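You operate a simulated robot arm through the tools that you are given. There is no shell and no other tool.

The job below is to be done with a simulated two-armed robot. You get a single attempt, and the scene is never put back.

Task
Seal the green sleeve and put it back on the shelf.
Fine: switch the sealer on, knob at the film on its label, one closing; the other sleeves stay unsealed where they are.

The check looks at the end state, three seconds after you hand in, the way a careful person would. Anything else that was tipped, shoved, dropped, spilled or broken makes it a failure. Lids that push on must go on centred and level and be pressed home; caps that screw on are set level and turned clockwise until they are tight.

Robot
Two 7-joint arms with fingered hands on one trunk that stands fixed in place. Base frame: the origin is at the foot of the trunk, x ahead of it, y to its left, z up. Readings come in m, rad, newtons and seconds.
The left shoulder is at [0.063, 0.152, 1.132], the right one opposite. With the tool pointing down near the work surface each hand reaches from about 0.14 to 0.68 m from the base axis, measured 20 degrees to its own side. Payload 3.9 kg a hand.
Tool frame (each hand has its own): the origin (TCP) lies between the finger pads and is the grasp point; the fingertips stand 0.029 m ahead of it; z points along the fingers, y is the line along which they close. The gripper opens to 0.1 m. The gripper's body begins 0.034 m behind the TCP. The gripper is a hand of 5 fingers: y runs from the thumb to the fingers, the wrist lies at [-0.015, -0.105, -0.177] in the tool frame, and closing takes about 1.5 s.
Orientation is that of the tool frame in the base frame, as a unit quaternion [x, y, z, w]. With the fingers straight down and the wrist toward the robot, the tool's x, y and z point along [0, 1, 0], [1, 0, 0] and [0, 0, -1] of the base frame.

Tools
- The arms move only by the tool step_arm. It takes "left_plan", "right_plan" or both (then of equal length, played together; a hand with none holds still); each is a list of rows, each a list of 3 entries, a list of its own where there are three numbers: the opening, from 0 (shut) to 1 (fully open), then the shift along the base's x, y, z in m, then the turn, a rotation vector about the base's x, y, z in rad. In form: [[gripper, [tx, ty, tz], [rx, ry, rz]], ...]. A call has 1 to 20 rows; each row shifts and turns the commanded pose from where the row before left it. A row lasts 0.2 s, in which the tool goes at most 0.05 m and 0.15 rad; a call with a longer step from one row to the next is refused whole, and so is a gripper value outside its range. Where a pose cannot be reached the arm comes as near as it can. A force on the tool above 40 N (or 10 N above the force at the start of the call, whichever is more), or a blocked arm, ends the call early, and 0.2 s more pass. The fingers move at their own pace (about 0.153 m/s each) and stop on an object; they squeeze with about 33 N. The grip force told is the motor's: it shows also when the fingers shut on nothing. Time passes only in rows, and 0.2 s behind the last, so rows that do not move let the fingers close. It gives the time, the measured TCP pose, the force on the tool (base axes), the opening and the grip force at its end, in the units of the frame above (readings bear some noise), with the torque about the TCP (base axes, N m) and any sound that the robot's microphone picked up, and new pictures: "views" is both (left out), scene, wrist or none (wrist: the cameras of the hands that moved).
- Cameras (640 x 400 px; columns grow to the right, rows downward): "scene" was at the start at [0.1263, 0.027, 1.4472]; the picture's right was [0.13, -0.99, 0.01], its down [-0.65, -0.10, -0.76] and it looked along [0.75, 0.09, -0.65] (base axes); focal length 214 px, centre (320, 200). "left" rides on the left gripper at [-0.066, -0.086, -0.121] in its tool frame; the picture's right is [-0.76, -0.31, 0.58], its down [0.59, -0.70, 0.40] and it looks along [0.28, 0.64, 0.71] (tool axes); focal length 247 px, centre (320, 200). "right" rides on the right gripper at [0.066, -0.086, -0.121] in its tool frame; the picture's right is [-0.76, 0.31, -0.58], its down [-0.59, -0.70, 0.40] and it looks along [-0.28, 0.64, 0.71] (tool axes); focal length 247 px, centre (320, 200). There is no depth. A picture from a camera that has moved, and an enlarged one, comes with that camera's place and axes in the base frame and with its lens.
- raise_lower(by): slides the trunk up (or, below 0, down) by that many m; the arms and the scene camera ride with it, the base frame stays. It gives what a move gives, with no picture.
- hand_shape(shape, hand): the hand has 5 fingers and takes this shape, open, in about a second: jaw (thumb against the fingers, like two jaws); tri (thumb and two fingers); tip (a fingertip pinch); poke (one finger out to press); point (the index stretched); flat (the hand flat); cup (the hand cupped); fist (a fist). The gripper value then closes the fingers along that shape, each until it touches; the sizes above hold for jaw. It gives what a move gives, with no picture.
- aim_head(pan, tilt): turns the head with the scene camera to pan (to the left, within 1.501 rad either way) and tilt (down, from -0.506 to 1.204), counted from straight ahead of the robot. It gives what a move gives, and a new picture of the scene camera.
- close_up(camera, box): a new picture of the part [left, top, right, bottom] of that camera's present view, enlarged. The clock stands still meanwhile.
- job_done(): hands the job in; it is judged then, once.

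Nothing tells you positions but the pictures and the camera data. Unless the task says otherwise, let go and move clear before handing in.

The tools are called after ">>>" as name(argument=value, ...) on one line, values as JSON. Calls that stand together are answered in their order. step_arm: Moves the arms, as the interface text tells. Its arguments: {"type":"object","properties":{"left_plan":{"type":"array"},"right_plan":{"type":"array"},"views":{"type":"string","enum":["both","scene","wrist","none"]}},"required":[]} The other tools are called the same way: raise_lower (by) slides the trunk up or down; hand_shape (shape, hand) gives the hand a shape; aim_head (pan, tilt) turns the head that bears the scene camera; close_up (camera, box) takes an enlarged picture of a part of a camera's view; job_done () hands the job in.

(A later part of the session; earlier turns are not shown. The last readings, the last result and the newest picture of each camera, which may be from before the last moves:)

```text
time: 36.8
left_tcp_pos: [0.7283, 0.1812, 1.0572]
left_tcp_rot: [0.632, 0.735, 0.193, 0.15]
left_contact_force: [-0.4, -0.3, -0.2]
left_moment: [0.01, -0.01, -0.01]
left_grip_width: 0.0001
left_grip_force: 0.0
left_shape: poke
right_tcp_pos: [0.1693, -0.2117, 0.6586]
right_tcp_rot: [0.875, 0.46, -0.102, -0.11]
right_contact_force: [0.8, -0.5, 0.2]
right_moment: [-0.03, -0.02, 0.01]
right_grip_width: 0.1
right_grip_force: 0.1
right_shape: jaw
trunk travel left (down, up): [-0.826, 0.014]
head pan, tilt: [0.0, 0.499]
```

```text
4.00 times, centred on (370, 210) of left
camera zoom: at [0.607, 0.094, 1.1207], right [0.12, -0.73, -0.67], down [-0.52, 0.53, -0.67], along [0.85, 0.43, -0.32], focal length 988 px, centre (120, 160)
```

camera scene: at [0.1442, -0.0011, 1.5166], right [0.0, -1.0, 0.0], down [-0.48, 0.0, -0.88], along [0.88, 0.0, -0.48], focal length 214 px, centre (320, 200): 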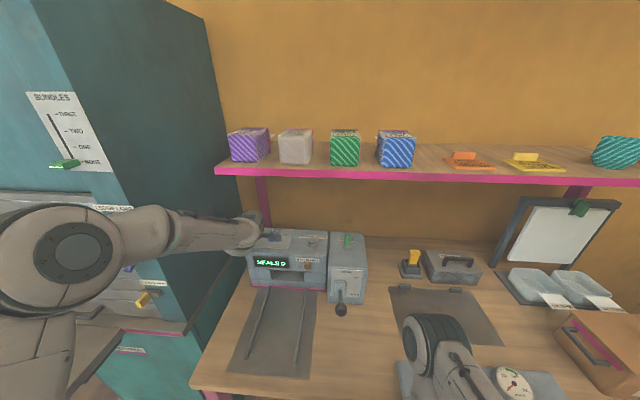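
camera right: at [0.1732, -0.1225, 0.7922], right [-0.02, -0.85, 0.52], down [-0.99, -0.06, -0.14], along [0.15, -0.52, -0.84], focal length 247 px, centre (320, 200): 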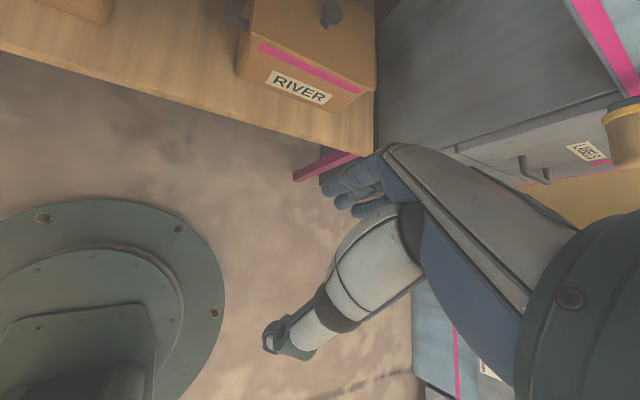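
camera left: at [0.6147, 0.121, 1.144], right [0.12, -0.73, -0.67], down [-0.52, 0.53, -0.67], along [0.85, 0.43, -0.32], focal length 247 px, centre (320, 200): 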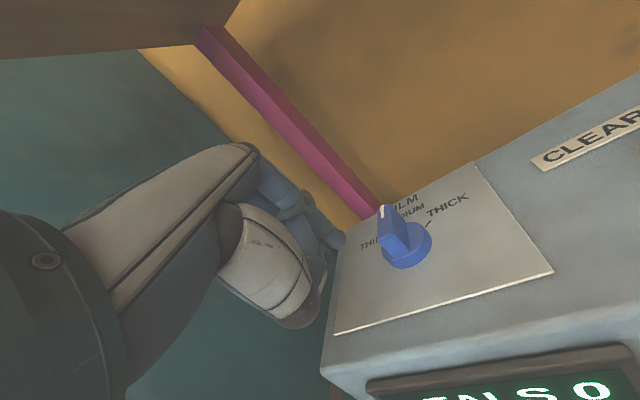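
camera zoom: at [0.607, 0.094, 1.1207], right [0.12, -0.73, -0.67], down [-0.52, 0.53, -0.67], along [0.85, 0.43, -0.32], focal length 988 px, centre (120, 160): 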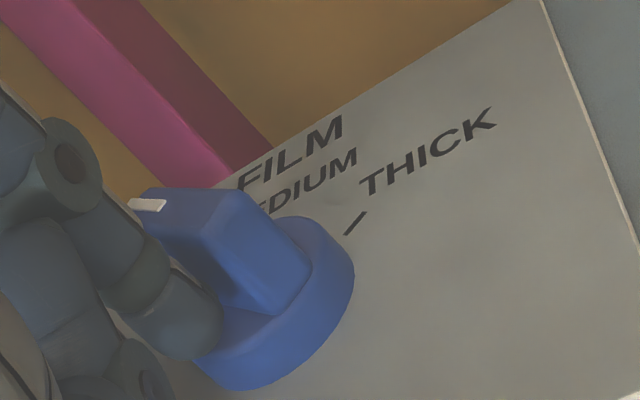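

The knob turned. I'll lift clear and check where it points.

>>> step_arm(left_plan=[[0, [-0.004, 0.004, 0.0], [0, 0, 0]], [0, [-0.01, 0.01, 0.03], [0, 0, 0]], [0, [-0.04, 0.01, 0.02], [0, 0, 0]], [0, [-0.045, 0.01, 0.01], [0, 0, 0]], [0, [-0.04, 0.01, 0], [0, 0, 0]]], views="wrist")

>>> close_up(camera="scene", box=[240, 215, 304, 255])

>>> close_up(camera="left", box=[360, 140, 488, 220])

```text
time: 38.0
left_tcp_pos: [0.5872, 0.2232, 1.1151]
left_tcp_rot: [0.632, 0.735, 0.194, 0.151]
left_contact_force: [-0.5, -0.3, 0.3]
left_moment: [0.0, -0.02, 0.02]
left_grip_width: 0.0002
left_grip_force: 0.0
left_shape: poke
right_tcp_pos: [0.1681, -0.2129, 0.6596]
right_tcp_rot: [0.876, 0.459, -0.101, -0.109]
right_contact_force: [0.0, -0.2, -0.7]
right_moment: [0.0, 0.0, 0.0]
right_grip_width: 0.0998
right_grip_force: 0.1
right_shape: jaw
trunk travel left (down, up): [-0.826, 0.014]
head pan, tilt: [0.0, 0.499]
camera left: at [0.4651, 0.1366, 1.1783], right [0.12, -0.73, -0.67], down [-0.52, 0.53, -0.67], along [0.85, 0.43, -0.32], focal length 247 px, centre (320, 200)
```

left: 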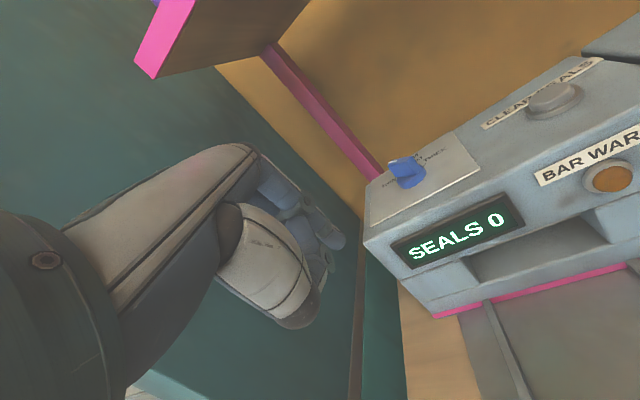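

```text
10.00 times, centred on (272, 235) of scene
camera zoom: at [0.1414, -0.0009, 1.5169], right [0.0, -1.0, 0.0], down [-0.48, 0.0, -0.88], along [0.88, 0.0, -0.48], focal length 2145 px, centre (800, -150)
```

zoom: 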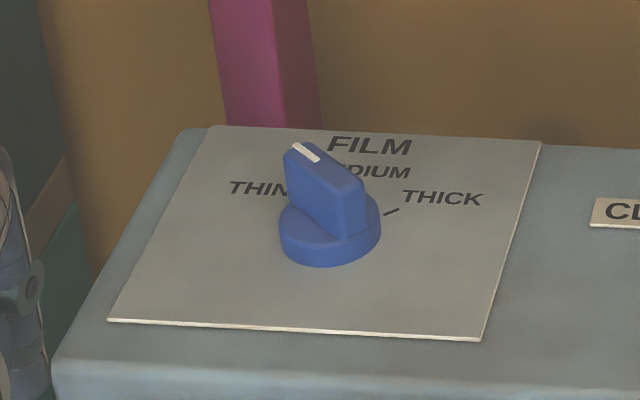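

```text
5.00 times, centred on (424, 180) of left
camera zoom: at [0.4651, 0.1366, 1.1783], right [0.12, -0.73, -0.67], down [-0.52, 0.53, -0.67], along [0.85, 0.43, -0.32], focal length 1235 px, centre (-200, 300)
```

zoom: 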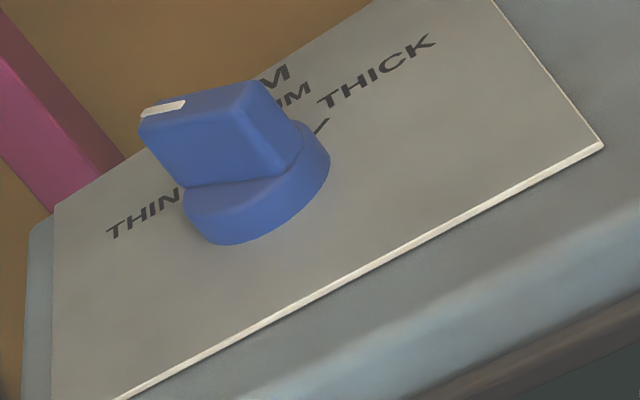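

The knob points toward THIN (I measure roughly 40–45°, as expected). Next I'll return the hand to jaw shape, move to the centre, and roll it with the thumb left, viewing the knob from its left side on the way.

>>> hand_shape(hand="left", shape="jaw")

>>> step_arm(left_plan=[[1, [0, -0.04, 0.01], [0, 0, 0]], [1, [0, -0.04, 0.01], [0.0665, 0.0129, -0.1261]], [1, [0, -0.04, 0.01], [0.0665, 0.0129, -0.1261]], [1, [0, -0.02, 0.01], [0.0665, 0.0129, -0.1261]], [1, [0, 0, 0.01], [0.0665, 0.0129, -0.1261]], [1, [0, 0, 0.01], [0.0665, 0.0129, -0.1261]], [1, [0, 0, 0], [0.0665, 0.0129, -0.1261]], [1, [0, 0, 0], [0.0665, 0.0129, -0.1261]], [1, [0, 0, 0], [0.0665, 0.0129, -0.1261]], [1, [0, 0, 0], [0.0665, 0.0129, -0.1261]], [1, [0, 0, 0], [0.0665, 0.0129, -0.1261]]], views="both")

```text
time: 38.9
left_tcp_pos: [0.5877, 0.2243, 1.1134]
left_tcp_rot: [0.632, 0.735, 0.193, 0.151]
left_contact_force: [-0.3, 0.1, 0.3]
left_moment: [-0.01, -0.03, 0.0]
left_grip_width: 0.0999
left_grip_force: 0.1
left_shape: jaw
right_tcp_pos: [0.1696, -0.2135, 0.6575]
right_tcp_rot: [0.876, 0.46, -0.101, -0.109]
right_contact_force: [0.8, 0.6, -0.1]
right_moment: [-0.01, 0.01, 0.02]
right_grip_width: 0.0997
right_grip_force: 0.0
right_shape: jaw
trunk travel left (down, up): [-0.826, 0.014]
head pan, tilt: [0.0, 0.499]
```

```text
time: 41.3
left_tcp_pos: [0.5882, 0.0867, 1.1761]
left_tcp_rot: [0.959, 0.137, 0.246, -0.012]
left_contact_force: [0.6, -0.4, 0.7]
left_moment: [0.02, 0.0, 0.03]
left_grip_width: 0.0997
left_grip_force: 0.1
left_shape: jaw
right_tcp_pos: [0.1689, -0.211, 0.6593]
right_tcp_rot: [0.875, 0.46, -0.102, -0.11]
right_contact_force: [-0.8, -0.4, 1.2]
right_moment: [0.0, 0.02, -0.01]
right_grip_width: 0.1
right_grip_force: 0.0
right_shape: jaw
trunk travel left (down, up): [-0.826, 0.014]
head pan, tilt: [0.0, 0.499]
camera scene: at [0.1442, -0.0007, 1.5166], right [0.0, -1.0, 0.0], down [-0.48, 0.0, -0.88], along [0.88, 0.0, -0.48], focal length 214 px, centre (320, 200)
camera left: at [0.4541, 0.1408, 1.2469], right [-0.45, 0.15, -0.88], down [0.49, 0.86, -0.1], along [0.75, -0.48, -0.46], focal length 247 px, centre (320, 200)
```

scene: 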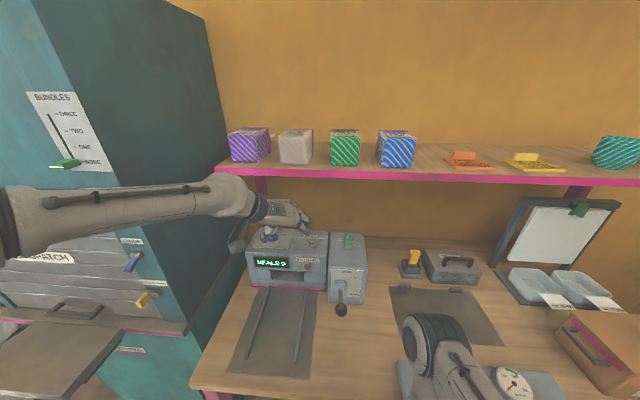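
left: 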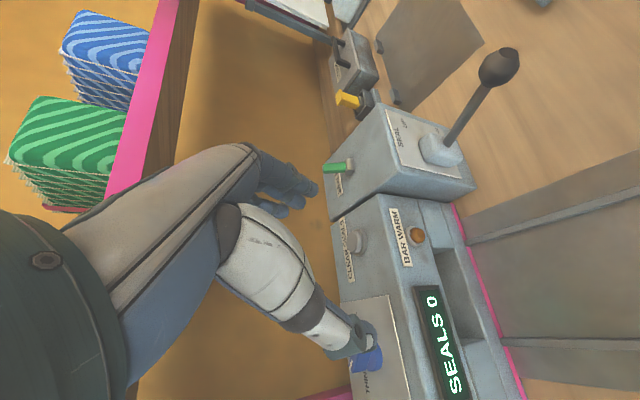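

>>> close_up(camera="left", box=[310, 320, 430, 400])

>>> close_up(camera="left", box=[320, 30, 640, 230])

>>> close_up(camera="left", box=[320, 200, 640, 400])

>>> close_up(camera="scene", box=[220, 220, 380, 380])

```text
5.00 times, centred on (370, 360) of left
camera zoom: at [0.4541, 0.1408, 1.2469], right [-0.45, 0.15, -0.88], down [0.49, 0.86, -0.1], along [0.75, -0.48, -0.46], focal length 1235 px, centre (70, -600)
```

zoom: 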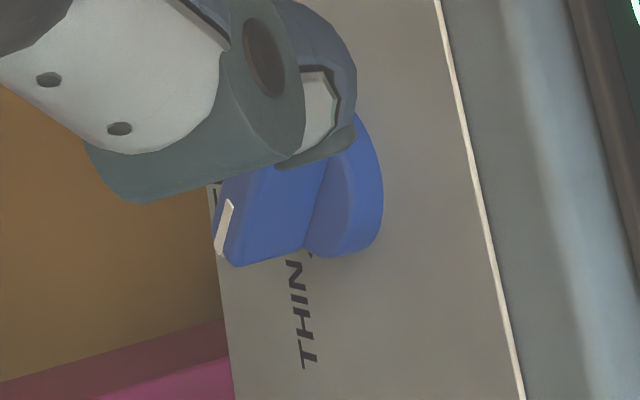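

```text
2.00 times, centred on (480, 130) of left
camera zoom: at [0.4541, 0.1408, 1.2469], right [-0.45, 0.15, -0.88], down [0.49, 0.86, -0.1], along [0.75, -0.48, -0.46], focal length 494 px, centre (0, 340)
```

zoom: 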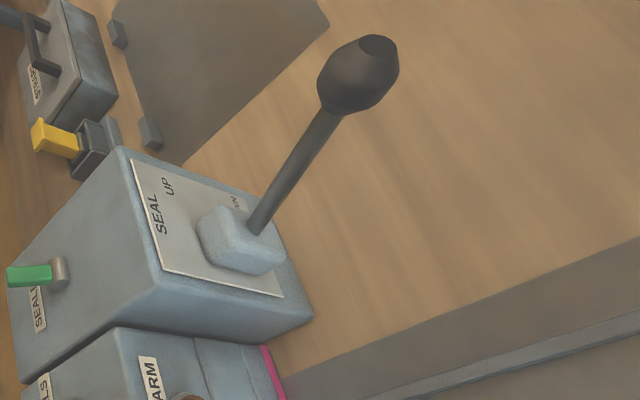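

```text
2.00 times, centred on (480, 300) of left
camera zoom: at [0.4541, 0.1408, 1.2469], right [-0.45, 0.15, -0.88], down [0.49, 0.86, -0.1], along [0.75, -0.48, -0.46], focal length 494 px, centre (0, 0)
```

zoom: 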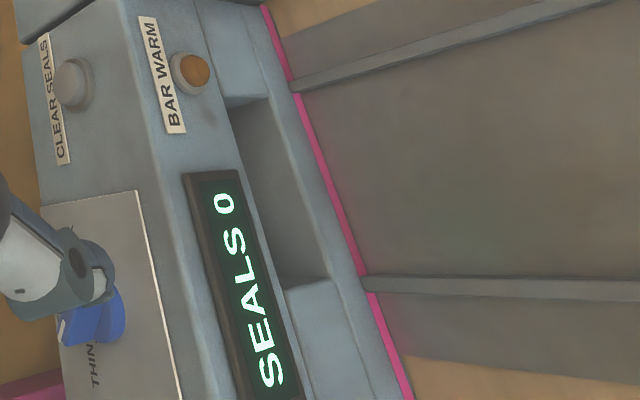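

```text
2.50 times, centred on (300, 300) of scene
camera zoom: at [0.1442, -0.0007, 1.5166], right [0.0, -1.0, 0.0], down [-0.48, 0.0, -0.88], along [0.88, 0.0, -0.48], focal length 536 px, centre (370, -50)
```

zoom: 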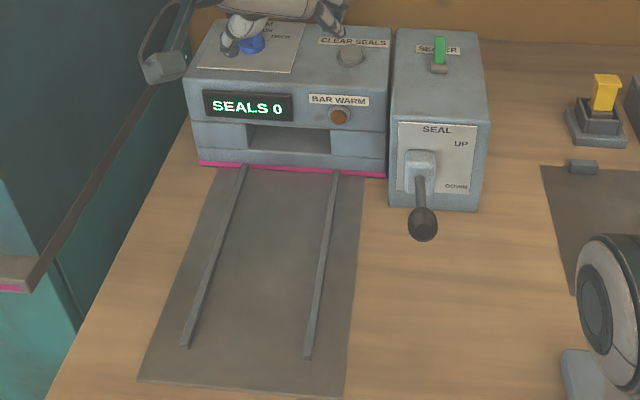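

The lever is UP, with its ball near (0.489, -0.054, 1.006). The tray rails run at about -4.4° yaw, with their centreline going from (0.445, 0.133) to (0.674, 0.116) at the machine. I'll tilt the hand to about 33° down with the wrist on the left, then rise to a pre-grasp in front of the green sleeve.

>>> step_arm(left_plan=[[1, [0, -0.01, 0.03], [0.0248, -0.1232, -0.0762]], [1, [0, -0.02, 0.03], [0.0248, -0.1232, -0.0762]], [1, [0, -0.02, 0.03], [0.0248, -0.1232, -0.0762]], [1, [0, -0.02, 0.03], [0.0248, -0.1232, -0.0762]], [1, [0, -0.025, 0.03], [0, 0, 0]], [1, [0.01, -0.025, 0.03], [0, 0, 0]], [1, [0.02, -0.025, 0.012], [0, 0, 0]], [1, [0.02, -0.012, 0], [0, 0, 0]]], views="both")

```text
time: 43.1
left_tcp_pos: [0.6394, -0.0713, 1.3672]
left_tcp_rot: [0.879, -0.021, 0.476, 0.013]
left_contact_force: [-0.7, 0.3, -0.6]
left_moment: [0.0, -0.01, 0.01]
left_grip_width: 0.1
left_grip_force: 0.1
left_shape: jaw
right_tcp_pos: [0.1691, -0.2129, 0.6581]
right_tcp_rot: [0.875, 0.459, -0.102, -0.11]
right_contact_force: [0.6, 0.6, -0.3]
right_moment: [-0.03, 0.03, -0.01]
right_grip_width: 0.1
right_grip_force: 0.1
right_shape: jaw
trunk travel left (down, up): [-0.826, 0.014]
head pan, tilt: [0.0, 0.499]
camera scene: at [0.1447, -0.0018, 1.5165], right [0.0, -1.0, 0.0], down [-0.48, 0.0, -0.88], along [0.88, 0.0, -0.48], focal length 214 px, centre (320, 200)
camera left: at [0.5071, 0.0211, 1.3779], right [0.08, 0.3, -0.95], down [0.69, 0.67, 0.27], along [0.72, -0.68, -0.15], focal length 247 px, centre (320, 200)
```

scene: 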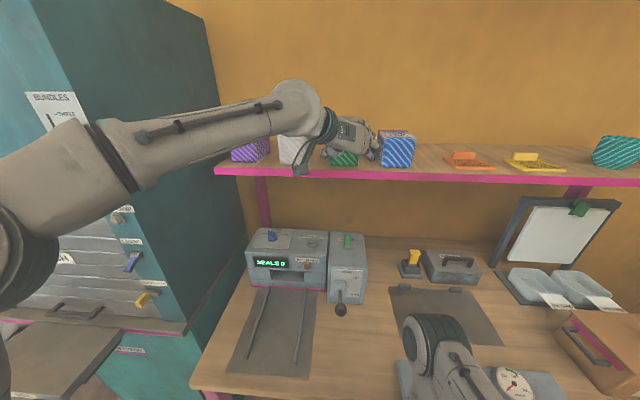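
left: 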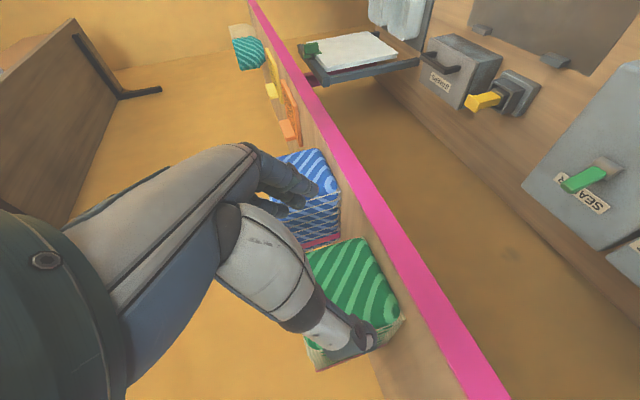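

The pre-grasp pose matches: projected sleeve corners line up with the image within a few pixels. Now I'll advance so that the thumb and fingers straddle the sleeve.

>>> step_arm(left_plan=[[1, [0.02, 0.002, 0], [0, 0, 0]], [1, [0.02, 0, 0], [0, 0, 0]], [1, [0.02, 0, 0], [0, 0, 0]], [1, [0.015, 0, 0], [0, 0, 0]], [1, [0.012, 0, 0], [0, 0, 0]], [1, [0.008, 0, 0], [0, 0, 0]]], views="both")

>>> close_up(camera="scene", box=[270, 90, 430, 190])

```text
time: 44.5
left_tcp_pos: [0.7335, -0.0678, 1.3662]
left_tcp_rot: [0.879, -0.021, 0.476, 0.012]
left_contact_force: [0.1, 0.6, -0.2]
left_moment: [0.01, -0.03, 0.03]
left_grip_width: 0.0998
left_grip_force: 0.0
left_shape: jaw
right_tcp_pos: [0.1685, -0.2123, 0.6596]
right_tcp_rot: [0.876, 0.459, -0.101, -0.11]
right_contact_force: [-0.2, 0.1, -0.2]
right_moment: [-0.01, 0.0, 0.0]
right_grip_width: 0.1001
right_grip_force: 0.1
right_shape: jaw
trunk travel left (down, up): [-0.826, 0.014]
head pan, tilt: [0.0, 0.499]
camera scene: at [0.1437, -0.0016, 1.5166], right [0.0, -1.0, 0.0], down [-0.48, 0.0, -0.88], along [0.88, 0.0, -0.48], focal length 214 px, centre (320, 200)
camera left: at [0.6011, 0.0238, 1.3781], right [0.09, 0.3, -0.95], down [0.69, 0.67, 0.27], along [0.72, -0.68, -0.15], focal length 247 px, centre (320, 200)
```

scene: 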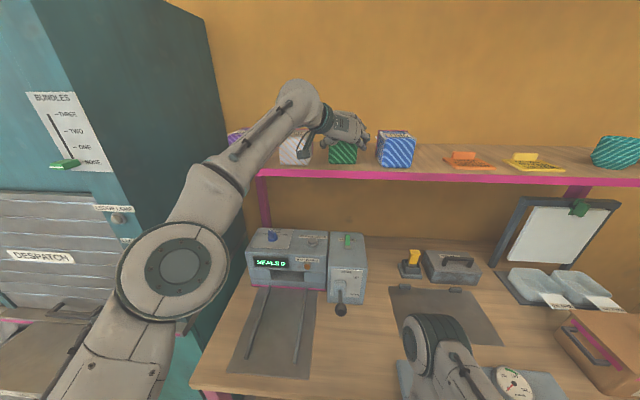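
left: 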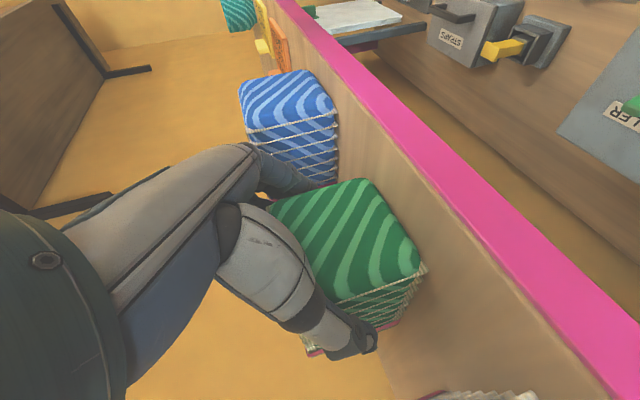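

```text
4.00 times, centred on (350, 140) of scene
camera zoom: at [0.1437, -0.0016, 1.5166], right [0.0, -1.0, 0.0], down [-0.48, 0.0, -0.88], along [0.88, 0.0, -0.48], focal length 858 px, centre (200, 440)
```

zoom: 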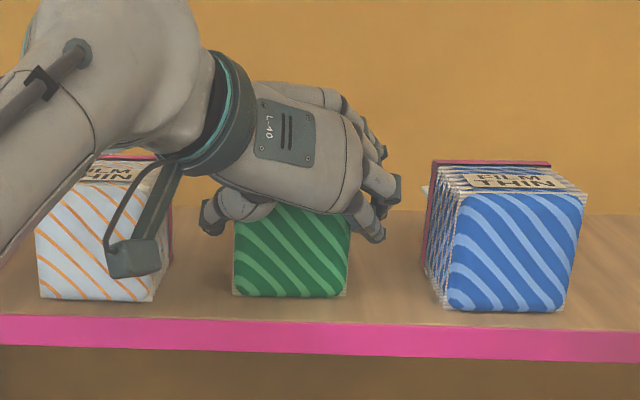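

The thumb and fingers straddle the green sleeve with clearance on both sides. Closing the grip.

>>> step_arm(left_plan=[[0.85, [0, 0, 0], [0, 0, 0]], [0.8, [0, 0, 0], [0, 0, 0]], [0.7, [0, 0, 0], [0, 0, 0]], [0.6, [0, 0, 0], [0, 0, 0]], [0.5, [0, 0, 0], [0, 0, 0]], [0.4, [0, 0, 0], [0, 0, 0]]], views="wrist")

>>> close_up(camera="scene", box=[270, 90, 430, 190])

```text
time: 45.9
left_tcp_pos: [0.7334, -0.0672, 1.3661]
left_tcp_rot: [0.879, -0.021, 0.476, 0.013]
left_contact_force: [0.9, 0.3, 0.0]
left_moment: [0.04, -0.05, 0.0]
left_grip_width: 0.0718
left_grip_force: 33.2
left_shape: jaw
right_tcp_pos: [0.1693, -0.2132, 0.6587]
right_tcp_rot: [0.875, 0.46, -0.102, -0.11]
right_contact_force: [0.4, 0.5, -0.5]
right_moment: [-0.05, 0.03, -0.01]
right_grip_width: 0.0998
right_grip_force: 0.1
right_shape: jaw
trunk travel left (down, up): [-0.826, 0.014]
head pan, tilt: [0.0, 0.499]
camera left: at [0.6011, 0.0242, 1.3781], right [0.09, 0.3, -0.95], down [0.69, 0.67, 0.27], along [0.72, -0.68, -0.15], focal length 247 px, centre (320, 200)
```

left: 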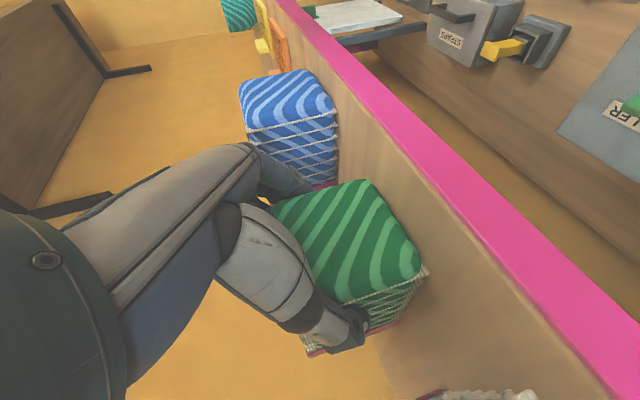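

```text
4.00 times, centred on (350, 140) of scene
camera zoom: at [0.1438, -0.0011, 1.5166], right [0.0, -1.0, 0.0], down [-0.48, 0.0, -0.88], along [0.88, 0.0, -0.48], focal length 858 px, centre (200, 440)
```

zoom: 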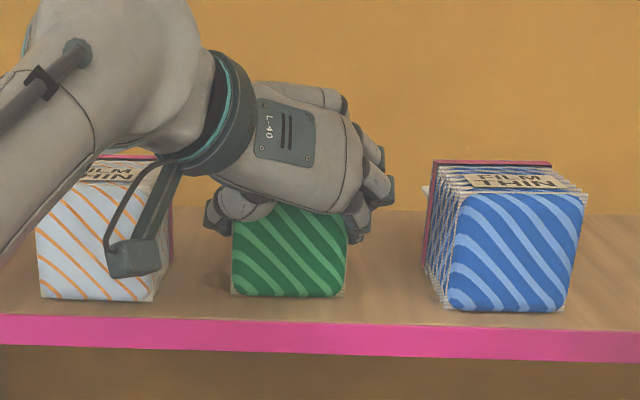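

Gripped at 33 N, width 0.072. I'll lift slightly and retract from the shelf, then check.

>>> step_arm(left_plan=[[0.4, [0, 0, 0.01], [0, 0, 0]], [0.4, [0, 0, 0.015], [0, 0, 0]], [0.4, [-0.02, 0, 0.01], [0, 0, 0]], [0.4, [-0.03, 0, 0], [0, 0, 0]], [0.4, [-0.04, 0, 0], [0, 0, 0]]], views="both")

>>> close_up(camera="scene", box=[270, 90, 430, 190])

```text
time: 47.1
left_tcp_pos: [0.6856, -0.0853, 1.4332]
left_tcp_rot: [0.879, -0.021, 0.476, 0.013]
left_contact_force: [-0.9, 0.0, -2.2]
left_moment: [0.02, 0.14, -0.02]
left_grip_width: 0.0713
left_grip_force: 33.0
left_shape: jaw
left hand out of reach, approached as far as the arm can: row 1, 2, 3, 4, 5
right_tcp_pos: [0.1692, -0.2118, 0.659]
right_tcp_rot: [0.876, 0.46, -0.101, -0.11]
right_contact_force: [-0.1, -0.4, 0.1]
right_moment: [-0.01, 0.01, -0.01]
right_grip_width: 0.0999
right_grip_force: 0.0
right_shape: jaw
trunk travel left (down, up): [-0.826, 0.014]
head pan, tilt: [0.0, 0.499]
camera scene: at [0.1425, -0.0021, 1.5167], right [0.0, -1.0, 0.0], down [-0.48, 0.0, -0.88], along [0.88, 0.0, -0.48], focal length 214 px, centre (320, 200)
camera left: at [0.5524, 0.0062, 1.4445], right [0.08, 0.3, -0.95], down [0.69, 0.67, 0.27], along [0.72, -0.68, -0.15], focal length 247 px, centre (320, 200)
```

scene: 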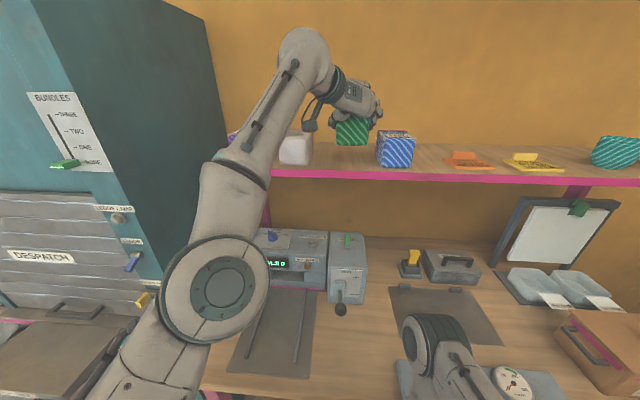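
left: 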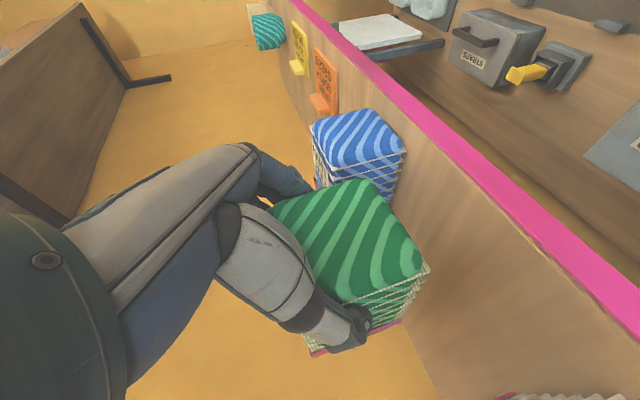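

```text
4.00 times, centred on (350, 140) of scene
camera zoom: at [0.1425, -0.0021, 1.5167], right [0.0, -1.0, 0.0], down [-0.48, 0.0, -0.88], along [0.88, 0.0, -0.48], focal length 858 px, centre (200, 440)
```

zoom: 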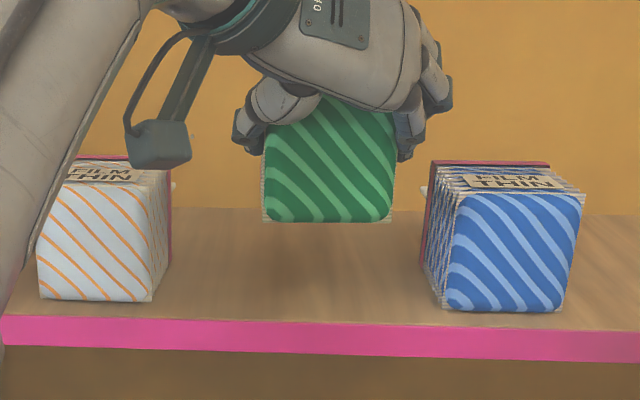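

The sleeve is lifted clear, though the arm drifted up and right near a limit. I'll retract further in small steps before lowering.

>>> step_arm(left_plan=[[0.4, [-0.03, 0.01, 0], [0, 0, 0]], [0.4, [-0.03, 0.01, 0], [0, 0, 0]], [0.4, [-0.03, 0.01, 0], [0, 0, 0]]], views="scene")

```text
time: 47.9
left_tcp_pos: [0.651, -0.0741, 1.4808]
left_tcp_rot: [0.879, -0.021, 0.476, 0.013]
left_contact_force: [-1.7, 0.0, -2.6]
left_moment: [-0.01, 0.15, -0.01]
left_grip_width: 0.0714
left_grip_force: 32.6
left_shape: jaw
left hand out of reach, approached as far as the arm can: row 1, 2, 3
right_tcp_pos: [0.1693, -0.2115, 0.6592]
right_tcp_rot: [0.875, 0.459, -0.102, -0.11]
right_contact_force: [-0.7, -0.4, 0.5]
right_moment: [-0.01, 0.0, 0.0]
right_grip_width: 0.1
right_grip_force: 0.0
right_shape: jaw
trunk travel left (down, up): [-0.826, 0.014]
head pan, tilt: [0.0, 0.499]
camera scene: at [0.1434, -0.0008, 1.5166], right [0.0, -1.0, 0.0], down [-0.48, 0.0, -0.88], along [0.88, 0.0, -0.48], focal length 214 px, centre (320, 200)
```

scene: 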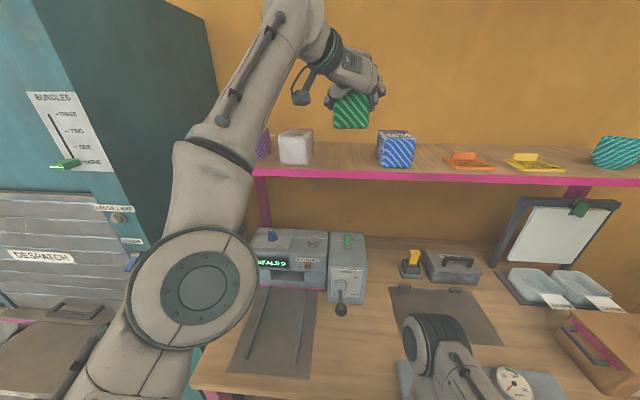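

The arm folded into a low-elbow configuration, and the wrist pitch is at its limit. I'll try tilting the hand up a little to free it, while keeping the sleeve well clear.

>>> step_arm(left_plan=[[0.4, [0, 0, 0], [0, -0.1, 0]], [0.4, [0, 0, 0], [0, -0.1, 0]], [0.4, [-0.01, 0, 0], [0, -0.1, 0]]], views="none")

```text
time: 48.7
left_tcp_pos: [0.6804, -0.0907, 1.5144]
left_tcp_rot: [0.798, -0.023, 0.602, 0.01]
left_contact_force: [-0.1, -0.2, -3.0]
left_moment: [0.04, 0.13, 0.03]
left_grip_width: 0.0713
left_grip_force: 32.9
left_shape: jaw
left hand out of reach, approached as far as the arm can: row 1, 2, 3
right_tcp_pos: [0.1693, -0.2126, 0.6586]
right_tcp_rot: [0.876, 0.459, -0.101, -0.11]
right_contact_force: [1.3, 0.4, 0.5]
right_moment: [-0.02, -0.04, 0.0]
right_grip_width: 0.1
right_grip_force: 0.0
right_shape: jaw
trunk travel left (down, up): [-0.826, 0.014]
head pan, tilt: [0.0, 0.499]
```

That pushed the arm further out, so I'll try the opposite: tilting back down and moving lower.

>>> step_arm(left_plan=[[0.4, [0, 0, 0], [0, 0.1, 0]], [0.4, [0, 0, 0], [0, 0.1, 0]], [0.4, [0, 0.01, 0], [0, 0.1, 0]], [0.4, [0, 0.01, 0], [0, 0.1, 0]]], views="none")

```text
time: 49.7
left_tcp_pos: [0.6544, -0.0413, 1.4638]
left_tcp_rot: [0.902, -0.019, 0.43, 0.015]
left_contact_force: [-0.5, 0.3, -3.5]
left_moment: [0.0, 0.13, 0.02]
left_grip_width: 0.0712
left_grip_force: 32.8
left_shape: jaw
left hand out of reach, approached as far as the arm can: row 1, 2, 3, 4
right_tcp_pos: [0.1698, -0.2115, 0.6586]
right_tcp_rot: [0.875, 0.46, -0.102, -0.11]
right_contact_force: [0.0, -0.4, -1.0]
right_moment: [0.01, 0.04, 0.0]
right_grip_width: 0.1002
right_grip_force: 0.2
right_shape: jaw
trunk travel left (down, up): [-0.826, 0.014]
head pan, tilt: [0.0, 0.499]
```

Tilting down helps. I'll keep going in that direction with small back-and-down steps and look at the arm.

>>> step_arm(left_plan=[[0.4, [-0.02, -0.005, -0.01], [0, 0.05, 0]], [0.4, [-0.02, -0.005, -0.01], [0, 0.05, 0]], [0.4, [-0.02, -0.005, -0.01], [0, 0.05, 0]]], views="both")

```text
time: 50.5
left_tcp_pos: [0.6192, -0.0655, 1.4566]
left_tcp_rot: [0.932, -0.018, 0.362, 0.015]
left_contact_force: [-0.2, -0.9, -2.9]
left_moment: [0.01, 0.11, 0.02]
left_grip_width: 0.0712
left_grip_force: 33.3
left_shape: jaw
left hand out of reach, approached as far as the arm can: row 1, 2, 3
right_tcp_pos: [0.1695, -0.2127, 0.6586]
right_tcp_rot: [0.875, 0.46, -0.102, -0.11]
right_contact_force: [-0.1, -1.0, -0.1]
right_moment: [0.01, 0.01, -0.01]
right_grip_width: 0.0999
right_grip_force: 0.0
right_shape: jaw
trunk travel left (down, up): [-0.826, 0.014]
head pan, tilt: [0.0, 0.499]
camera scene: at [0.1437, -0.0019, 1.5166], right [0.0, -1.0, 0.0], down [-0.48, 0.0, -0.88], along [0.88, 0.0, -0.48], focal length 214 px, centre (320, 200)
camera left: at [0.493, 0.0267, 1.4993], right [-0.15, 0.3, -0.94], down [0.73, 0.67, 0.09], along [0.66, -0.68, -0.32], focal length 247 px, centre (320, 200)
```

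scene: 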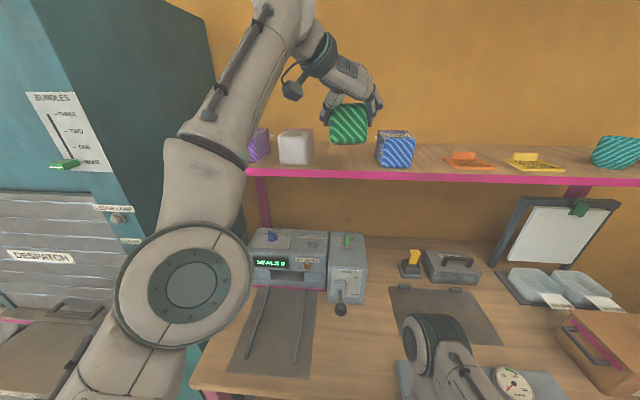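
left: 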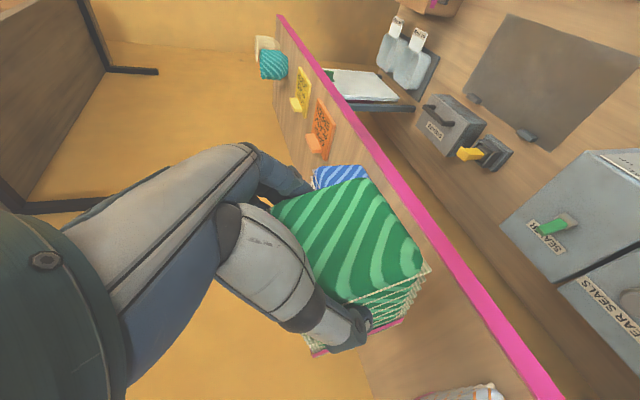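

The arm appears to be fully stretched (shoulder–wrist ≈ 0.61 m), so it slides along its reach limit. I'll command steps straight toward the shoulder to bend the elbow; the sleeve clears the shelf edge on that path.

>>> step_arm(left_plan=[[0.4, [-0.0355, 0.0098, -0.0333], [0, 0, 0]], [0.4, [-0.0355, 0.0098, -0.0333], [0, 0, 0]], [0.4, [-0.0355, 0.0098, -0.0333], [0, 0, 0]]], views="scene")

```text
time: 51.3
left_tcp_pos: [0.6191, -0.0638, 1.4558]
left_tcp_rot: [0.932, -0.018, 0.362, 0.015]
left_contact_force: [1.2, -0.3, -3.1]
left_moment: [0.0, 0.13, -0.02]
left_grip_width: 0.0711
left_grip_force: 33.2
left_shape: jaw
left hand out of reach, approached as far as the arm can: row 1, 2, 3
right_tcp_pos: [0.1694, -0.2124, 0.6589]
right_tcp_rot: [0.875, 0.459, -0.102, -0.109]
right_contact_force: [-0.1, 0.2, -0.1]
right_moment: [0.01, -0.01, 0.01]
right_grip_width: 0.1002
right_grip_force: 0.1
right_shape: jaw
trunk travel left (down, up): [-0.826, 0.014]
head pan, tilt: [0.0, 0.499]
camera scene: at [0.144, -0.001, 1.5166], right [0.0, -1.0, 0.0], down [-0.48, 0.0, -0.88], along [0.88, 0.0, -0.48], focal length 214 px, centre (320, 200)
```

scene: 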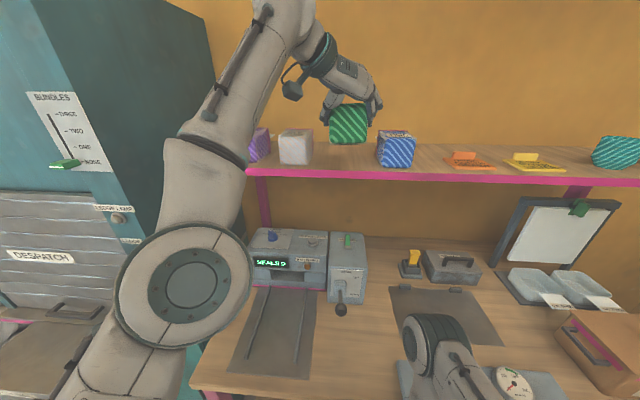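

Fully straight elbow confirmed: inward commands don't move it. Sideways (rightward) motion should flex the elbow, so I'll combine a rightward step with inward pull while staying in front of the blue sleeve.

>>> step_arm(left_plan=[[0.4, [-0.02, -0.035, -0.015], [0, 0, 0]], [0.4, [-0.02, -0.035, -0.015], [0, 0, 0]]], views="scene")

```text
time: 52.1
left_tcp_pos: [0.609, -0.1134, 1.452]
left_tcp_rot: [0.932, 0.004, 0.362, 0.026]
left_contact_force: [-0.5, 0.9, -2.7]
left_moment: [0.02, 0.15, 0.02]
left_grip_width: 0.0715
left_grip_force: 32.6
left_shape: jaw
left hand out of reach, approached as far as the arm can: row 1, 2
right_tcp_pos: [0.1697, -0.2117, 0.6595]
right_tcp_rot: [0.875, 0.46, -0.103, -0.109]
right_contact_force: [-0.5, -0.7, -1.0]
right_moment: [0.03, 0.0, -0.01]
right_grip_width: 0.1
right_grip_force: 0.1
right_shape: jaw
trunk travel left (down, up): [-0.826, 0.014]
head pan, tilt: [0.0, 0.499]
stopped in row 2 (left hand): the arm was blocked; the commanded pose is now the measured one
camera scene: at [0.1443, 0.0001, 1.5165], right [0.0, -1.0, 0.0], down [-0.48, 0.0, -0.88], along [0.88, 0.0, -0.48], focal length 214 px, centre (320, 200)
```

scene: 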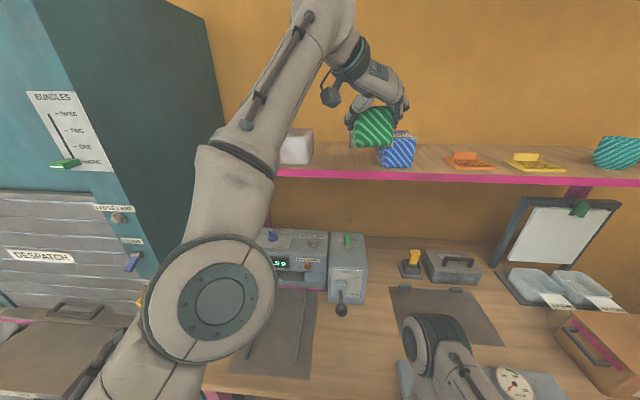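

Still straight. Trying the leftward direction combined with inward pull.

>>> step_arm(left_plan=[[0.4, [-0.015, 0.035, -0.015], [0, 0, 0]], [0.4, [-0.015, 0.035, -0.015], [0, 0, 0]], [0.4, [-0.015, 0.035, -0.015], [0, 0, 0]]], views="none")

```text
time: 52.9
left_tcp_pos: [0.6245, -0.0345, 1.4688]
left_tcp_rot: [0.932, 0.001, 0.362, 0.026]
left_contact_force: [-0.4, -0.4, -2.6]
left_moment: [-0.04, 0.11, 0.02]
left_grip_width: 0.0711
left_grip_force: 32.7
left_shape: jaw
left hand out of reach, approached as far as the arm can: row 1, 2, 3
right_tcp_pos: [0.17, -0.2116, 0.6576]
right_tcp_rot: [0.875, 0.46, -0.101, -0.111]
right_contact_force: [-1.1, 0.1, 0.9]
right_moment: [-0.01, -0.02, -0.03]
right_grip_width: 0.1
right_grip_force: 0.1
right_shape: jaw
trunk travel left (down, up): [-0.826, 0.014]
head pan, tilt: [0.0, 0.499]
```

Still straight. Trying the up-and-back direction, which moves away from everything.

>>> step_arm(left_plan=[[0.4, [-0.045, 0, 0.015], [0, 0, 0]], [0.4, [-0.045, 0, 0.015], [0, 0, 0]], [0.4, [-0.045, 0, 0.015], [0, 0, 0]]], views="none")

```text
time: 53.7
left_tcp_pos: [0.5183, -0.0451, 1.5542]
left_tcp_rot: [0.932, 0.001, 0.362, 0.024]
left_contact_force: [0.3, 0.3, -2.8]
left_moment: [-0.03, 0.11, -0.01]
left_grip_width: 0.0711
left_grip_force: 33.3
left_shape: jaw
left hand out of reach, approached as far as the arm can: row 1, 2, 3
right_tcp_pos: [0.1675, -0.2121, 0.6585]
right_tcp_rot: [0.876, 0.46, -0.101, -0.11]
right_contact_force: [1.4, -0.4, -0.2]
right_moment: [-0.02, 0.0, 0.0]
right_grip_width: 0.1002
right_grip_force: 0.0
right_shape: jaw
trunk travel left (down, up): [-0.826, 0.014]
head pan, tilt: [0.0, 0.499]
```

Still straight; the remaining direction is straight down, which is free space in front of the shelf. Trying that.

>>> step_arm(left_plan=[[0.4, [0, 0.005, -0.045], [0, 0, 0]], [0.4, [0, 0.005, -0.045], [0, 0, 0]], [0.4, [0, 0.005, -0.045], [0, 0, 0]]], views="none")

```text
time: 54.5
left_tcp_pos: [0.5903, -0.0586, 1.4928]
left_tcp_rot: [0.932, 0.001, 0.362, 0.025]
left_contact_force: [-0.3, 0.4, -2.8]
left_moment: [0.0, 0.1, -0.02]
left_grip_width: 0.071
left_grip_force: 33.0
left_shape: jaw
left hand out of reach, approached as far as the arm can: row 1, 2, 3
right_tcp_pos: [0.1692, -0.2117, 0.6574]
right_tcp_rot: [0.875, 0.46, -0.103, -0.11]
right_contact_force: [0.0, -0.6, -0.5]
right_moment: [0.02, -0.03, 0.01]
right_grip_width: 0.1
right_grip_force: 0.1
right_shape: jaw
trunk travel left (down, up): [-0.826, 0.014]
head pan, tilt: [0.0, 0.499]
```

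Computing the shoulder-to-wrist distance for each try shows it shrinks slightly only when moving right. I'll move right again, then pull inward from there.

>>> step_arm(left_plan=[[0.4, [-0.005, -0.03, -0.005], [0, 0, 0]], [0.4, [-0.005, -0.03, -0.005], [0, 0, 0]]], views="none")

>>> step_arm(left_plan=[[0.4, [-0.035, 0.0, -0.034], [0, 0, 0]], [0.4, [-0.035, 0.0, -0.034], [0, 0, 0]]], views="scene")

```text
time: 55.1
left_tcp_pos: [0.5797, -0.1168, 1.4834]
left_tcp_rot: [0.931, 0.002, 0.363, 0.024]
left_contact_force: [0.3, -0.3, -3.7]
left_moment: [0.02, 0.15, -0.02]
left_grip_width: 0.0713
left_grip_force: 32.6
left_shape: jaw
right_tcp_pos: [0.1691, -0.2124, 0.658]
right_tcp_rot: [0.876, 0.459, -0.102, -0.11]
right_contact_force: [-0.3, 0.7, -0.6]
right_moment: [0.0, -0.01, -0.03]
right_grip_width: 0.1
right_grip_force: 0.2
right_shape: jaw
trunk travel left (down, up): [-0.826, 0.014]
head pan, tilt: [0.0, 0.499]
```

```text
time: 55.7
left_tcp_pos: [0.511, -0.1238, 1.4152]
left_tcp_rot: [0.931, 0.001, 0.363, 0.025]
left_contact_force: [0.6, -0.3, -3.2]
left_moment: [0.0, 0.12, 0.01]
left_grip_width: 0.071
left_grip_force: 32.6
left_shape: jaw
right_tcp_pos: [0.17, -0.2145, 0.6572]
right_tcp_rot: [0.875, 0.459, -0.102, -0.112]
right_contact_force: [-0.6, 0.3, -1.3]
right_moment: [0.01, 0.0, -0.02]
right_grip_width: 0.1001
right_grip_force: 0.1
right_shape: jaw
trunk travel left (down, up): [-0.826, 0.014]
head pan, tilt: [0.0, 0.499]
camera scene: at [0.1463, -0.0066, 1.5163], right [0.0, -1.0, 0.0], down [-0.48, 0.0, -0.88], along [0.88, 0.0, -0.48], focal length 214 px, centre (320, 200)
```

scene: 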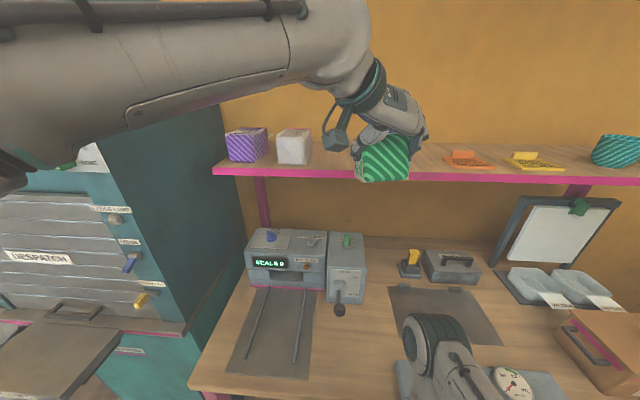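

The elbow is free again and the arm moves normally. Now I'll level the sleeve, align it with the rail yaw and carry it left and down toward the tray.

>>> step_arm(left_plan=[[0.4, [0, 0.03, -0.02], [0.0177, -0.126, -0.0276]], [0.4, [0, 0.03, -0.02], [0.0177, -0.126, -0.0276]], [0.4, [0, 0.04, -0.025], [0, 0, 0]], [0.4, [0, 0.04, -0.025], [0, 0, 0]], [0.4, [0, 0.04, -0.03], [0, 0, 0]], [0.4, [0, 0.04, -0.03], [0, 0, 0]], [0.4, [0, 0.03, -0.04], [0, 0, 0]]], views="both")

```text
time: 57.3
left_tcp_pos: [0.5094, 0.134, 1.2264]
left_tcp_rot: [0.878, -0.034, 0.476, 0.02]
left_contact_force: [-0.3, 0.7, -2.7]
left_moment: [-0.02, 0.1, 0.0]
left_grip_width: 0.0707
left_grip_force: 33.4
left_shape: jaw
right_tcp_pos: [0.1706, -0.2118, 0.6581]
right_tcp_rot: [0.875, 0.46, -0.101, -0.109]
right_contact_force: [-0.2, 0.6, 0.4]
right_moment: [0.01, -0.01, -0.01]
right_grip_width: 0.1002
right_grip_force: 0.0
right_shape: jaw
trunk travel left (down, up): [-0.826, 0.014]
head pan, tilt: [0.0, 0.499]
camera scene: at [0.1446, 0.0008, 1.5166], right [0.0, -1.0, 0.0], down [-0.48, 0.0, -0.88], along [0.88, 0.0, -0.48], focal length 214 px, centre (320, 200)
camera left: at [0.3795, 0.2295, 1.2366], right [0.09, 0.3, -0.95], down [0.71, 0.65, 0.27], along [0.7, -0.7, -0.15], focal length 247 px, centre (320, 200)
```

scene: 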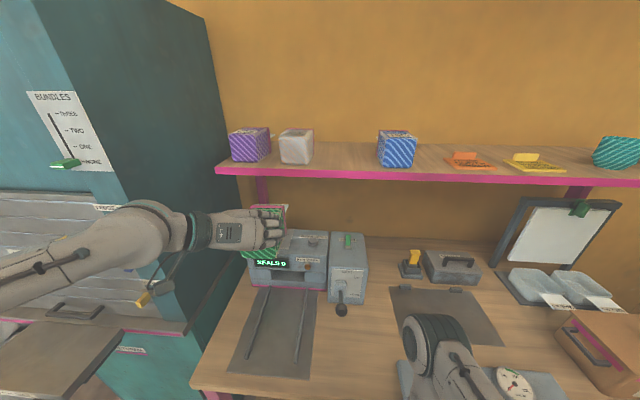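
left: 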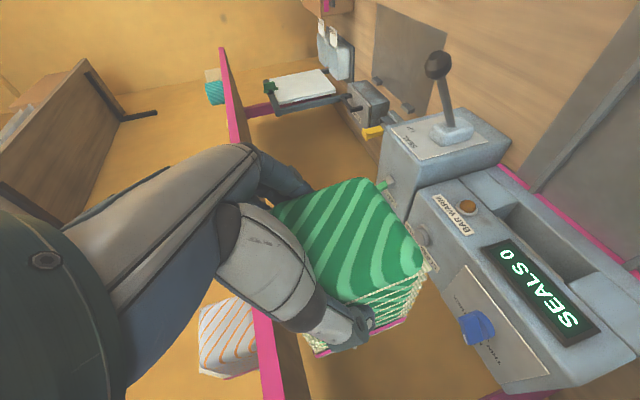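

Everything on the shelf is undisturbed and I now see the knob from the left. Zooming on the knob and the lamp.

>>> close_up(camera="left", box=[430, 280, 560, 400])

>>> close_up(camera="left", box=[400, 150, 640, 350])

>>> close_up(camera="scene", box=[220, 190, 380, 290])

```text
3.33 times, centred on (495, 340) of left
camera zoom: at [0.3795, 0.2295, 1.2366], right [0.09, 0.3, -0.95], down [0.71, 0.65, 0.27], along [0.7, -0.7, -0.15], focal length 823 px, centre (-263, -267)
```

zoom: 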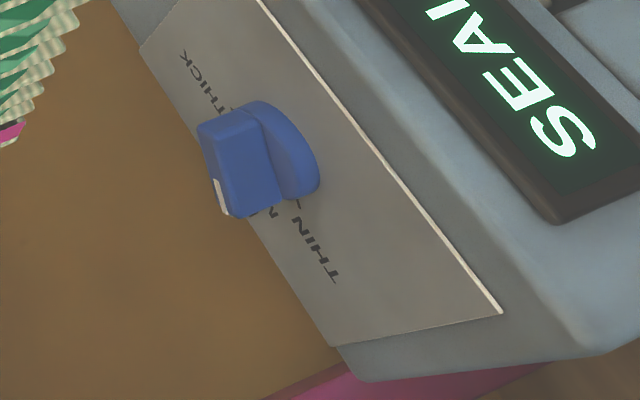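

```text
2.00 times, centred on (520, 250) of left
camera zoom: at [0.3795, 0.2295, 1.2366], right [0.09, 0.3, -0.95], down [0.71, 0.65, 0.27], along [0.7, -0.7, -0.15], focal length 494 px, centre (-80, 100)
```

zoom: 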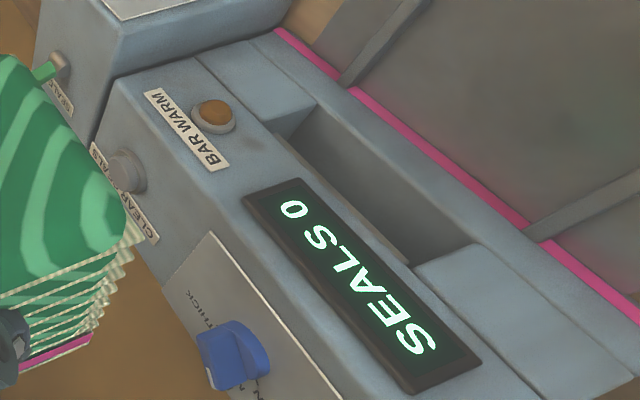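

```text
4.00 times, centred on (300, 240) of scene
camera zoom: at [0.1446, 0.0008, 1.5166], right [0.0, -1.0, 0.0], down [-0.48, 0.0, -0.88], along [0.88, 0.0, -0.48], focal length 858 px, centre (400, 40)
```

zoom: 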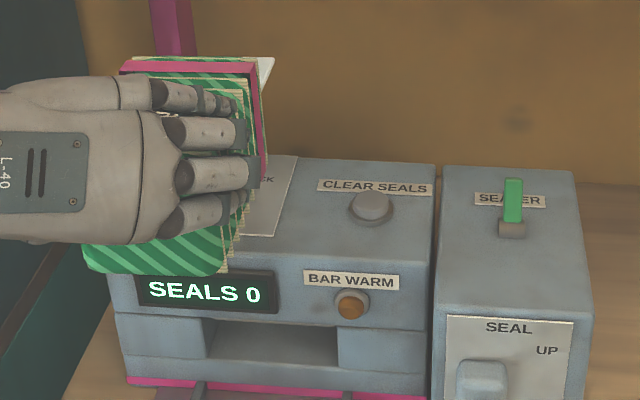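

The knob pointer is next to the THIN tick. The BAR WARM lamp is not lit yet, so I'll use the time to lower the sleeve over the tray.

>>> step_arm(left_plan=[[0.4, [0, -0.003, -0.045], [0, 0, 0]], [0.4, [0, -0.003, -0.045], [0, 0, 0]], [0.4, [0, 0, -0.045], [0, 0, 0]], [0.4, [0, 0, -0.045], [0, 0, 0]], [0.4, [0, 0, -0.045], [0, 0, 0]], [0.4, [0, 0, -0.03], [0, 0, 0]]], views="both")

>>> close_up(camera="scene", box=[200, 220, 380, 380])

```text
time: 58.7
left_tcp_pos: [0.5092, 0.1279, 0.9746]
left_tcp_rot: [0.877, -0.032, 0.478, 0.02]
left_contact_force: [-5.4, 6.2, 10.3]
left_moment: [-0.54, -2.0, 1.15]
left_grip_width: 0.0724
left_grip_force: 33.1
left_shape: jaw
right_tcp_pos: [0.1683, -0.2119, 0.6594]
right_tcp_rot: [0.876, 0.46, -0.101, -0.109]
right_contact_force: [-0.4, -0.1, -0.5]
right_moment: [0.01, 0.0, 0.0]
right_grip_width: 0.1
right_grip_force: 0.1
right_shape: jaw
trunk travel left (down, up): [-0.826, 0.014]
head pan, tilt: [0.0, 0.499]
camera scene: at [0.1413, 0.0007, 1.5171], right [0.0, -1.0, 0.0], down [-0.48, 0.0, -0.88], along [0.88, 0.0, -0.48], focal length 214 px, centre (320, 200)
camera left: at [0.379, 0.2224, 0.9842], right [0.1, 0.3, -0.95], down [0.71, 0.65, 0.28], along [0.7, -0.7, -0.14], focal length 247 px, centre (320, 200)
```

scene: 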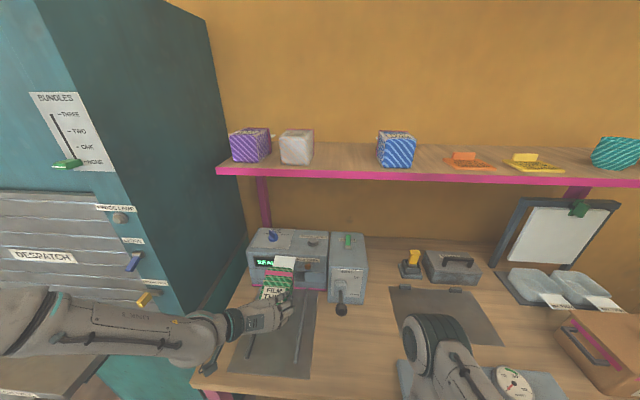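
left: 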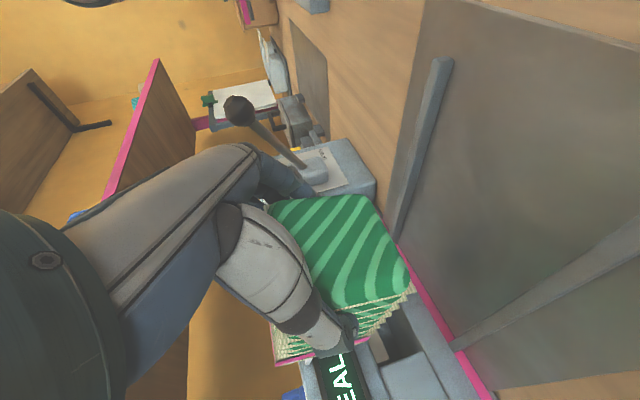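

```text
2.50 times, centred on (290, 300) of scene
camera zoom: at [0.1413, 0.0007, 1.5171], right [0.0, -1.0, 0.0], down [-0.48, 0.0, -0.88], along [0.88, 0.0, -0.48], focal length 536 px, centre (395, -50)
```

zoom: 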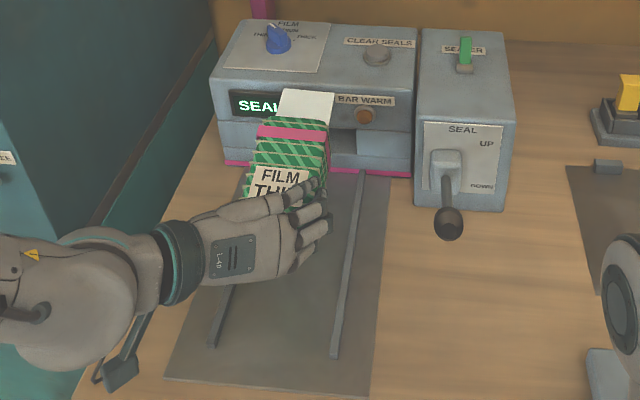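

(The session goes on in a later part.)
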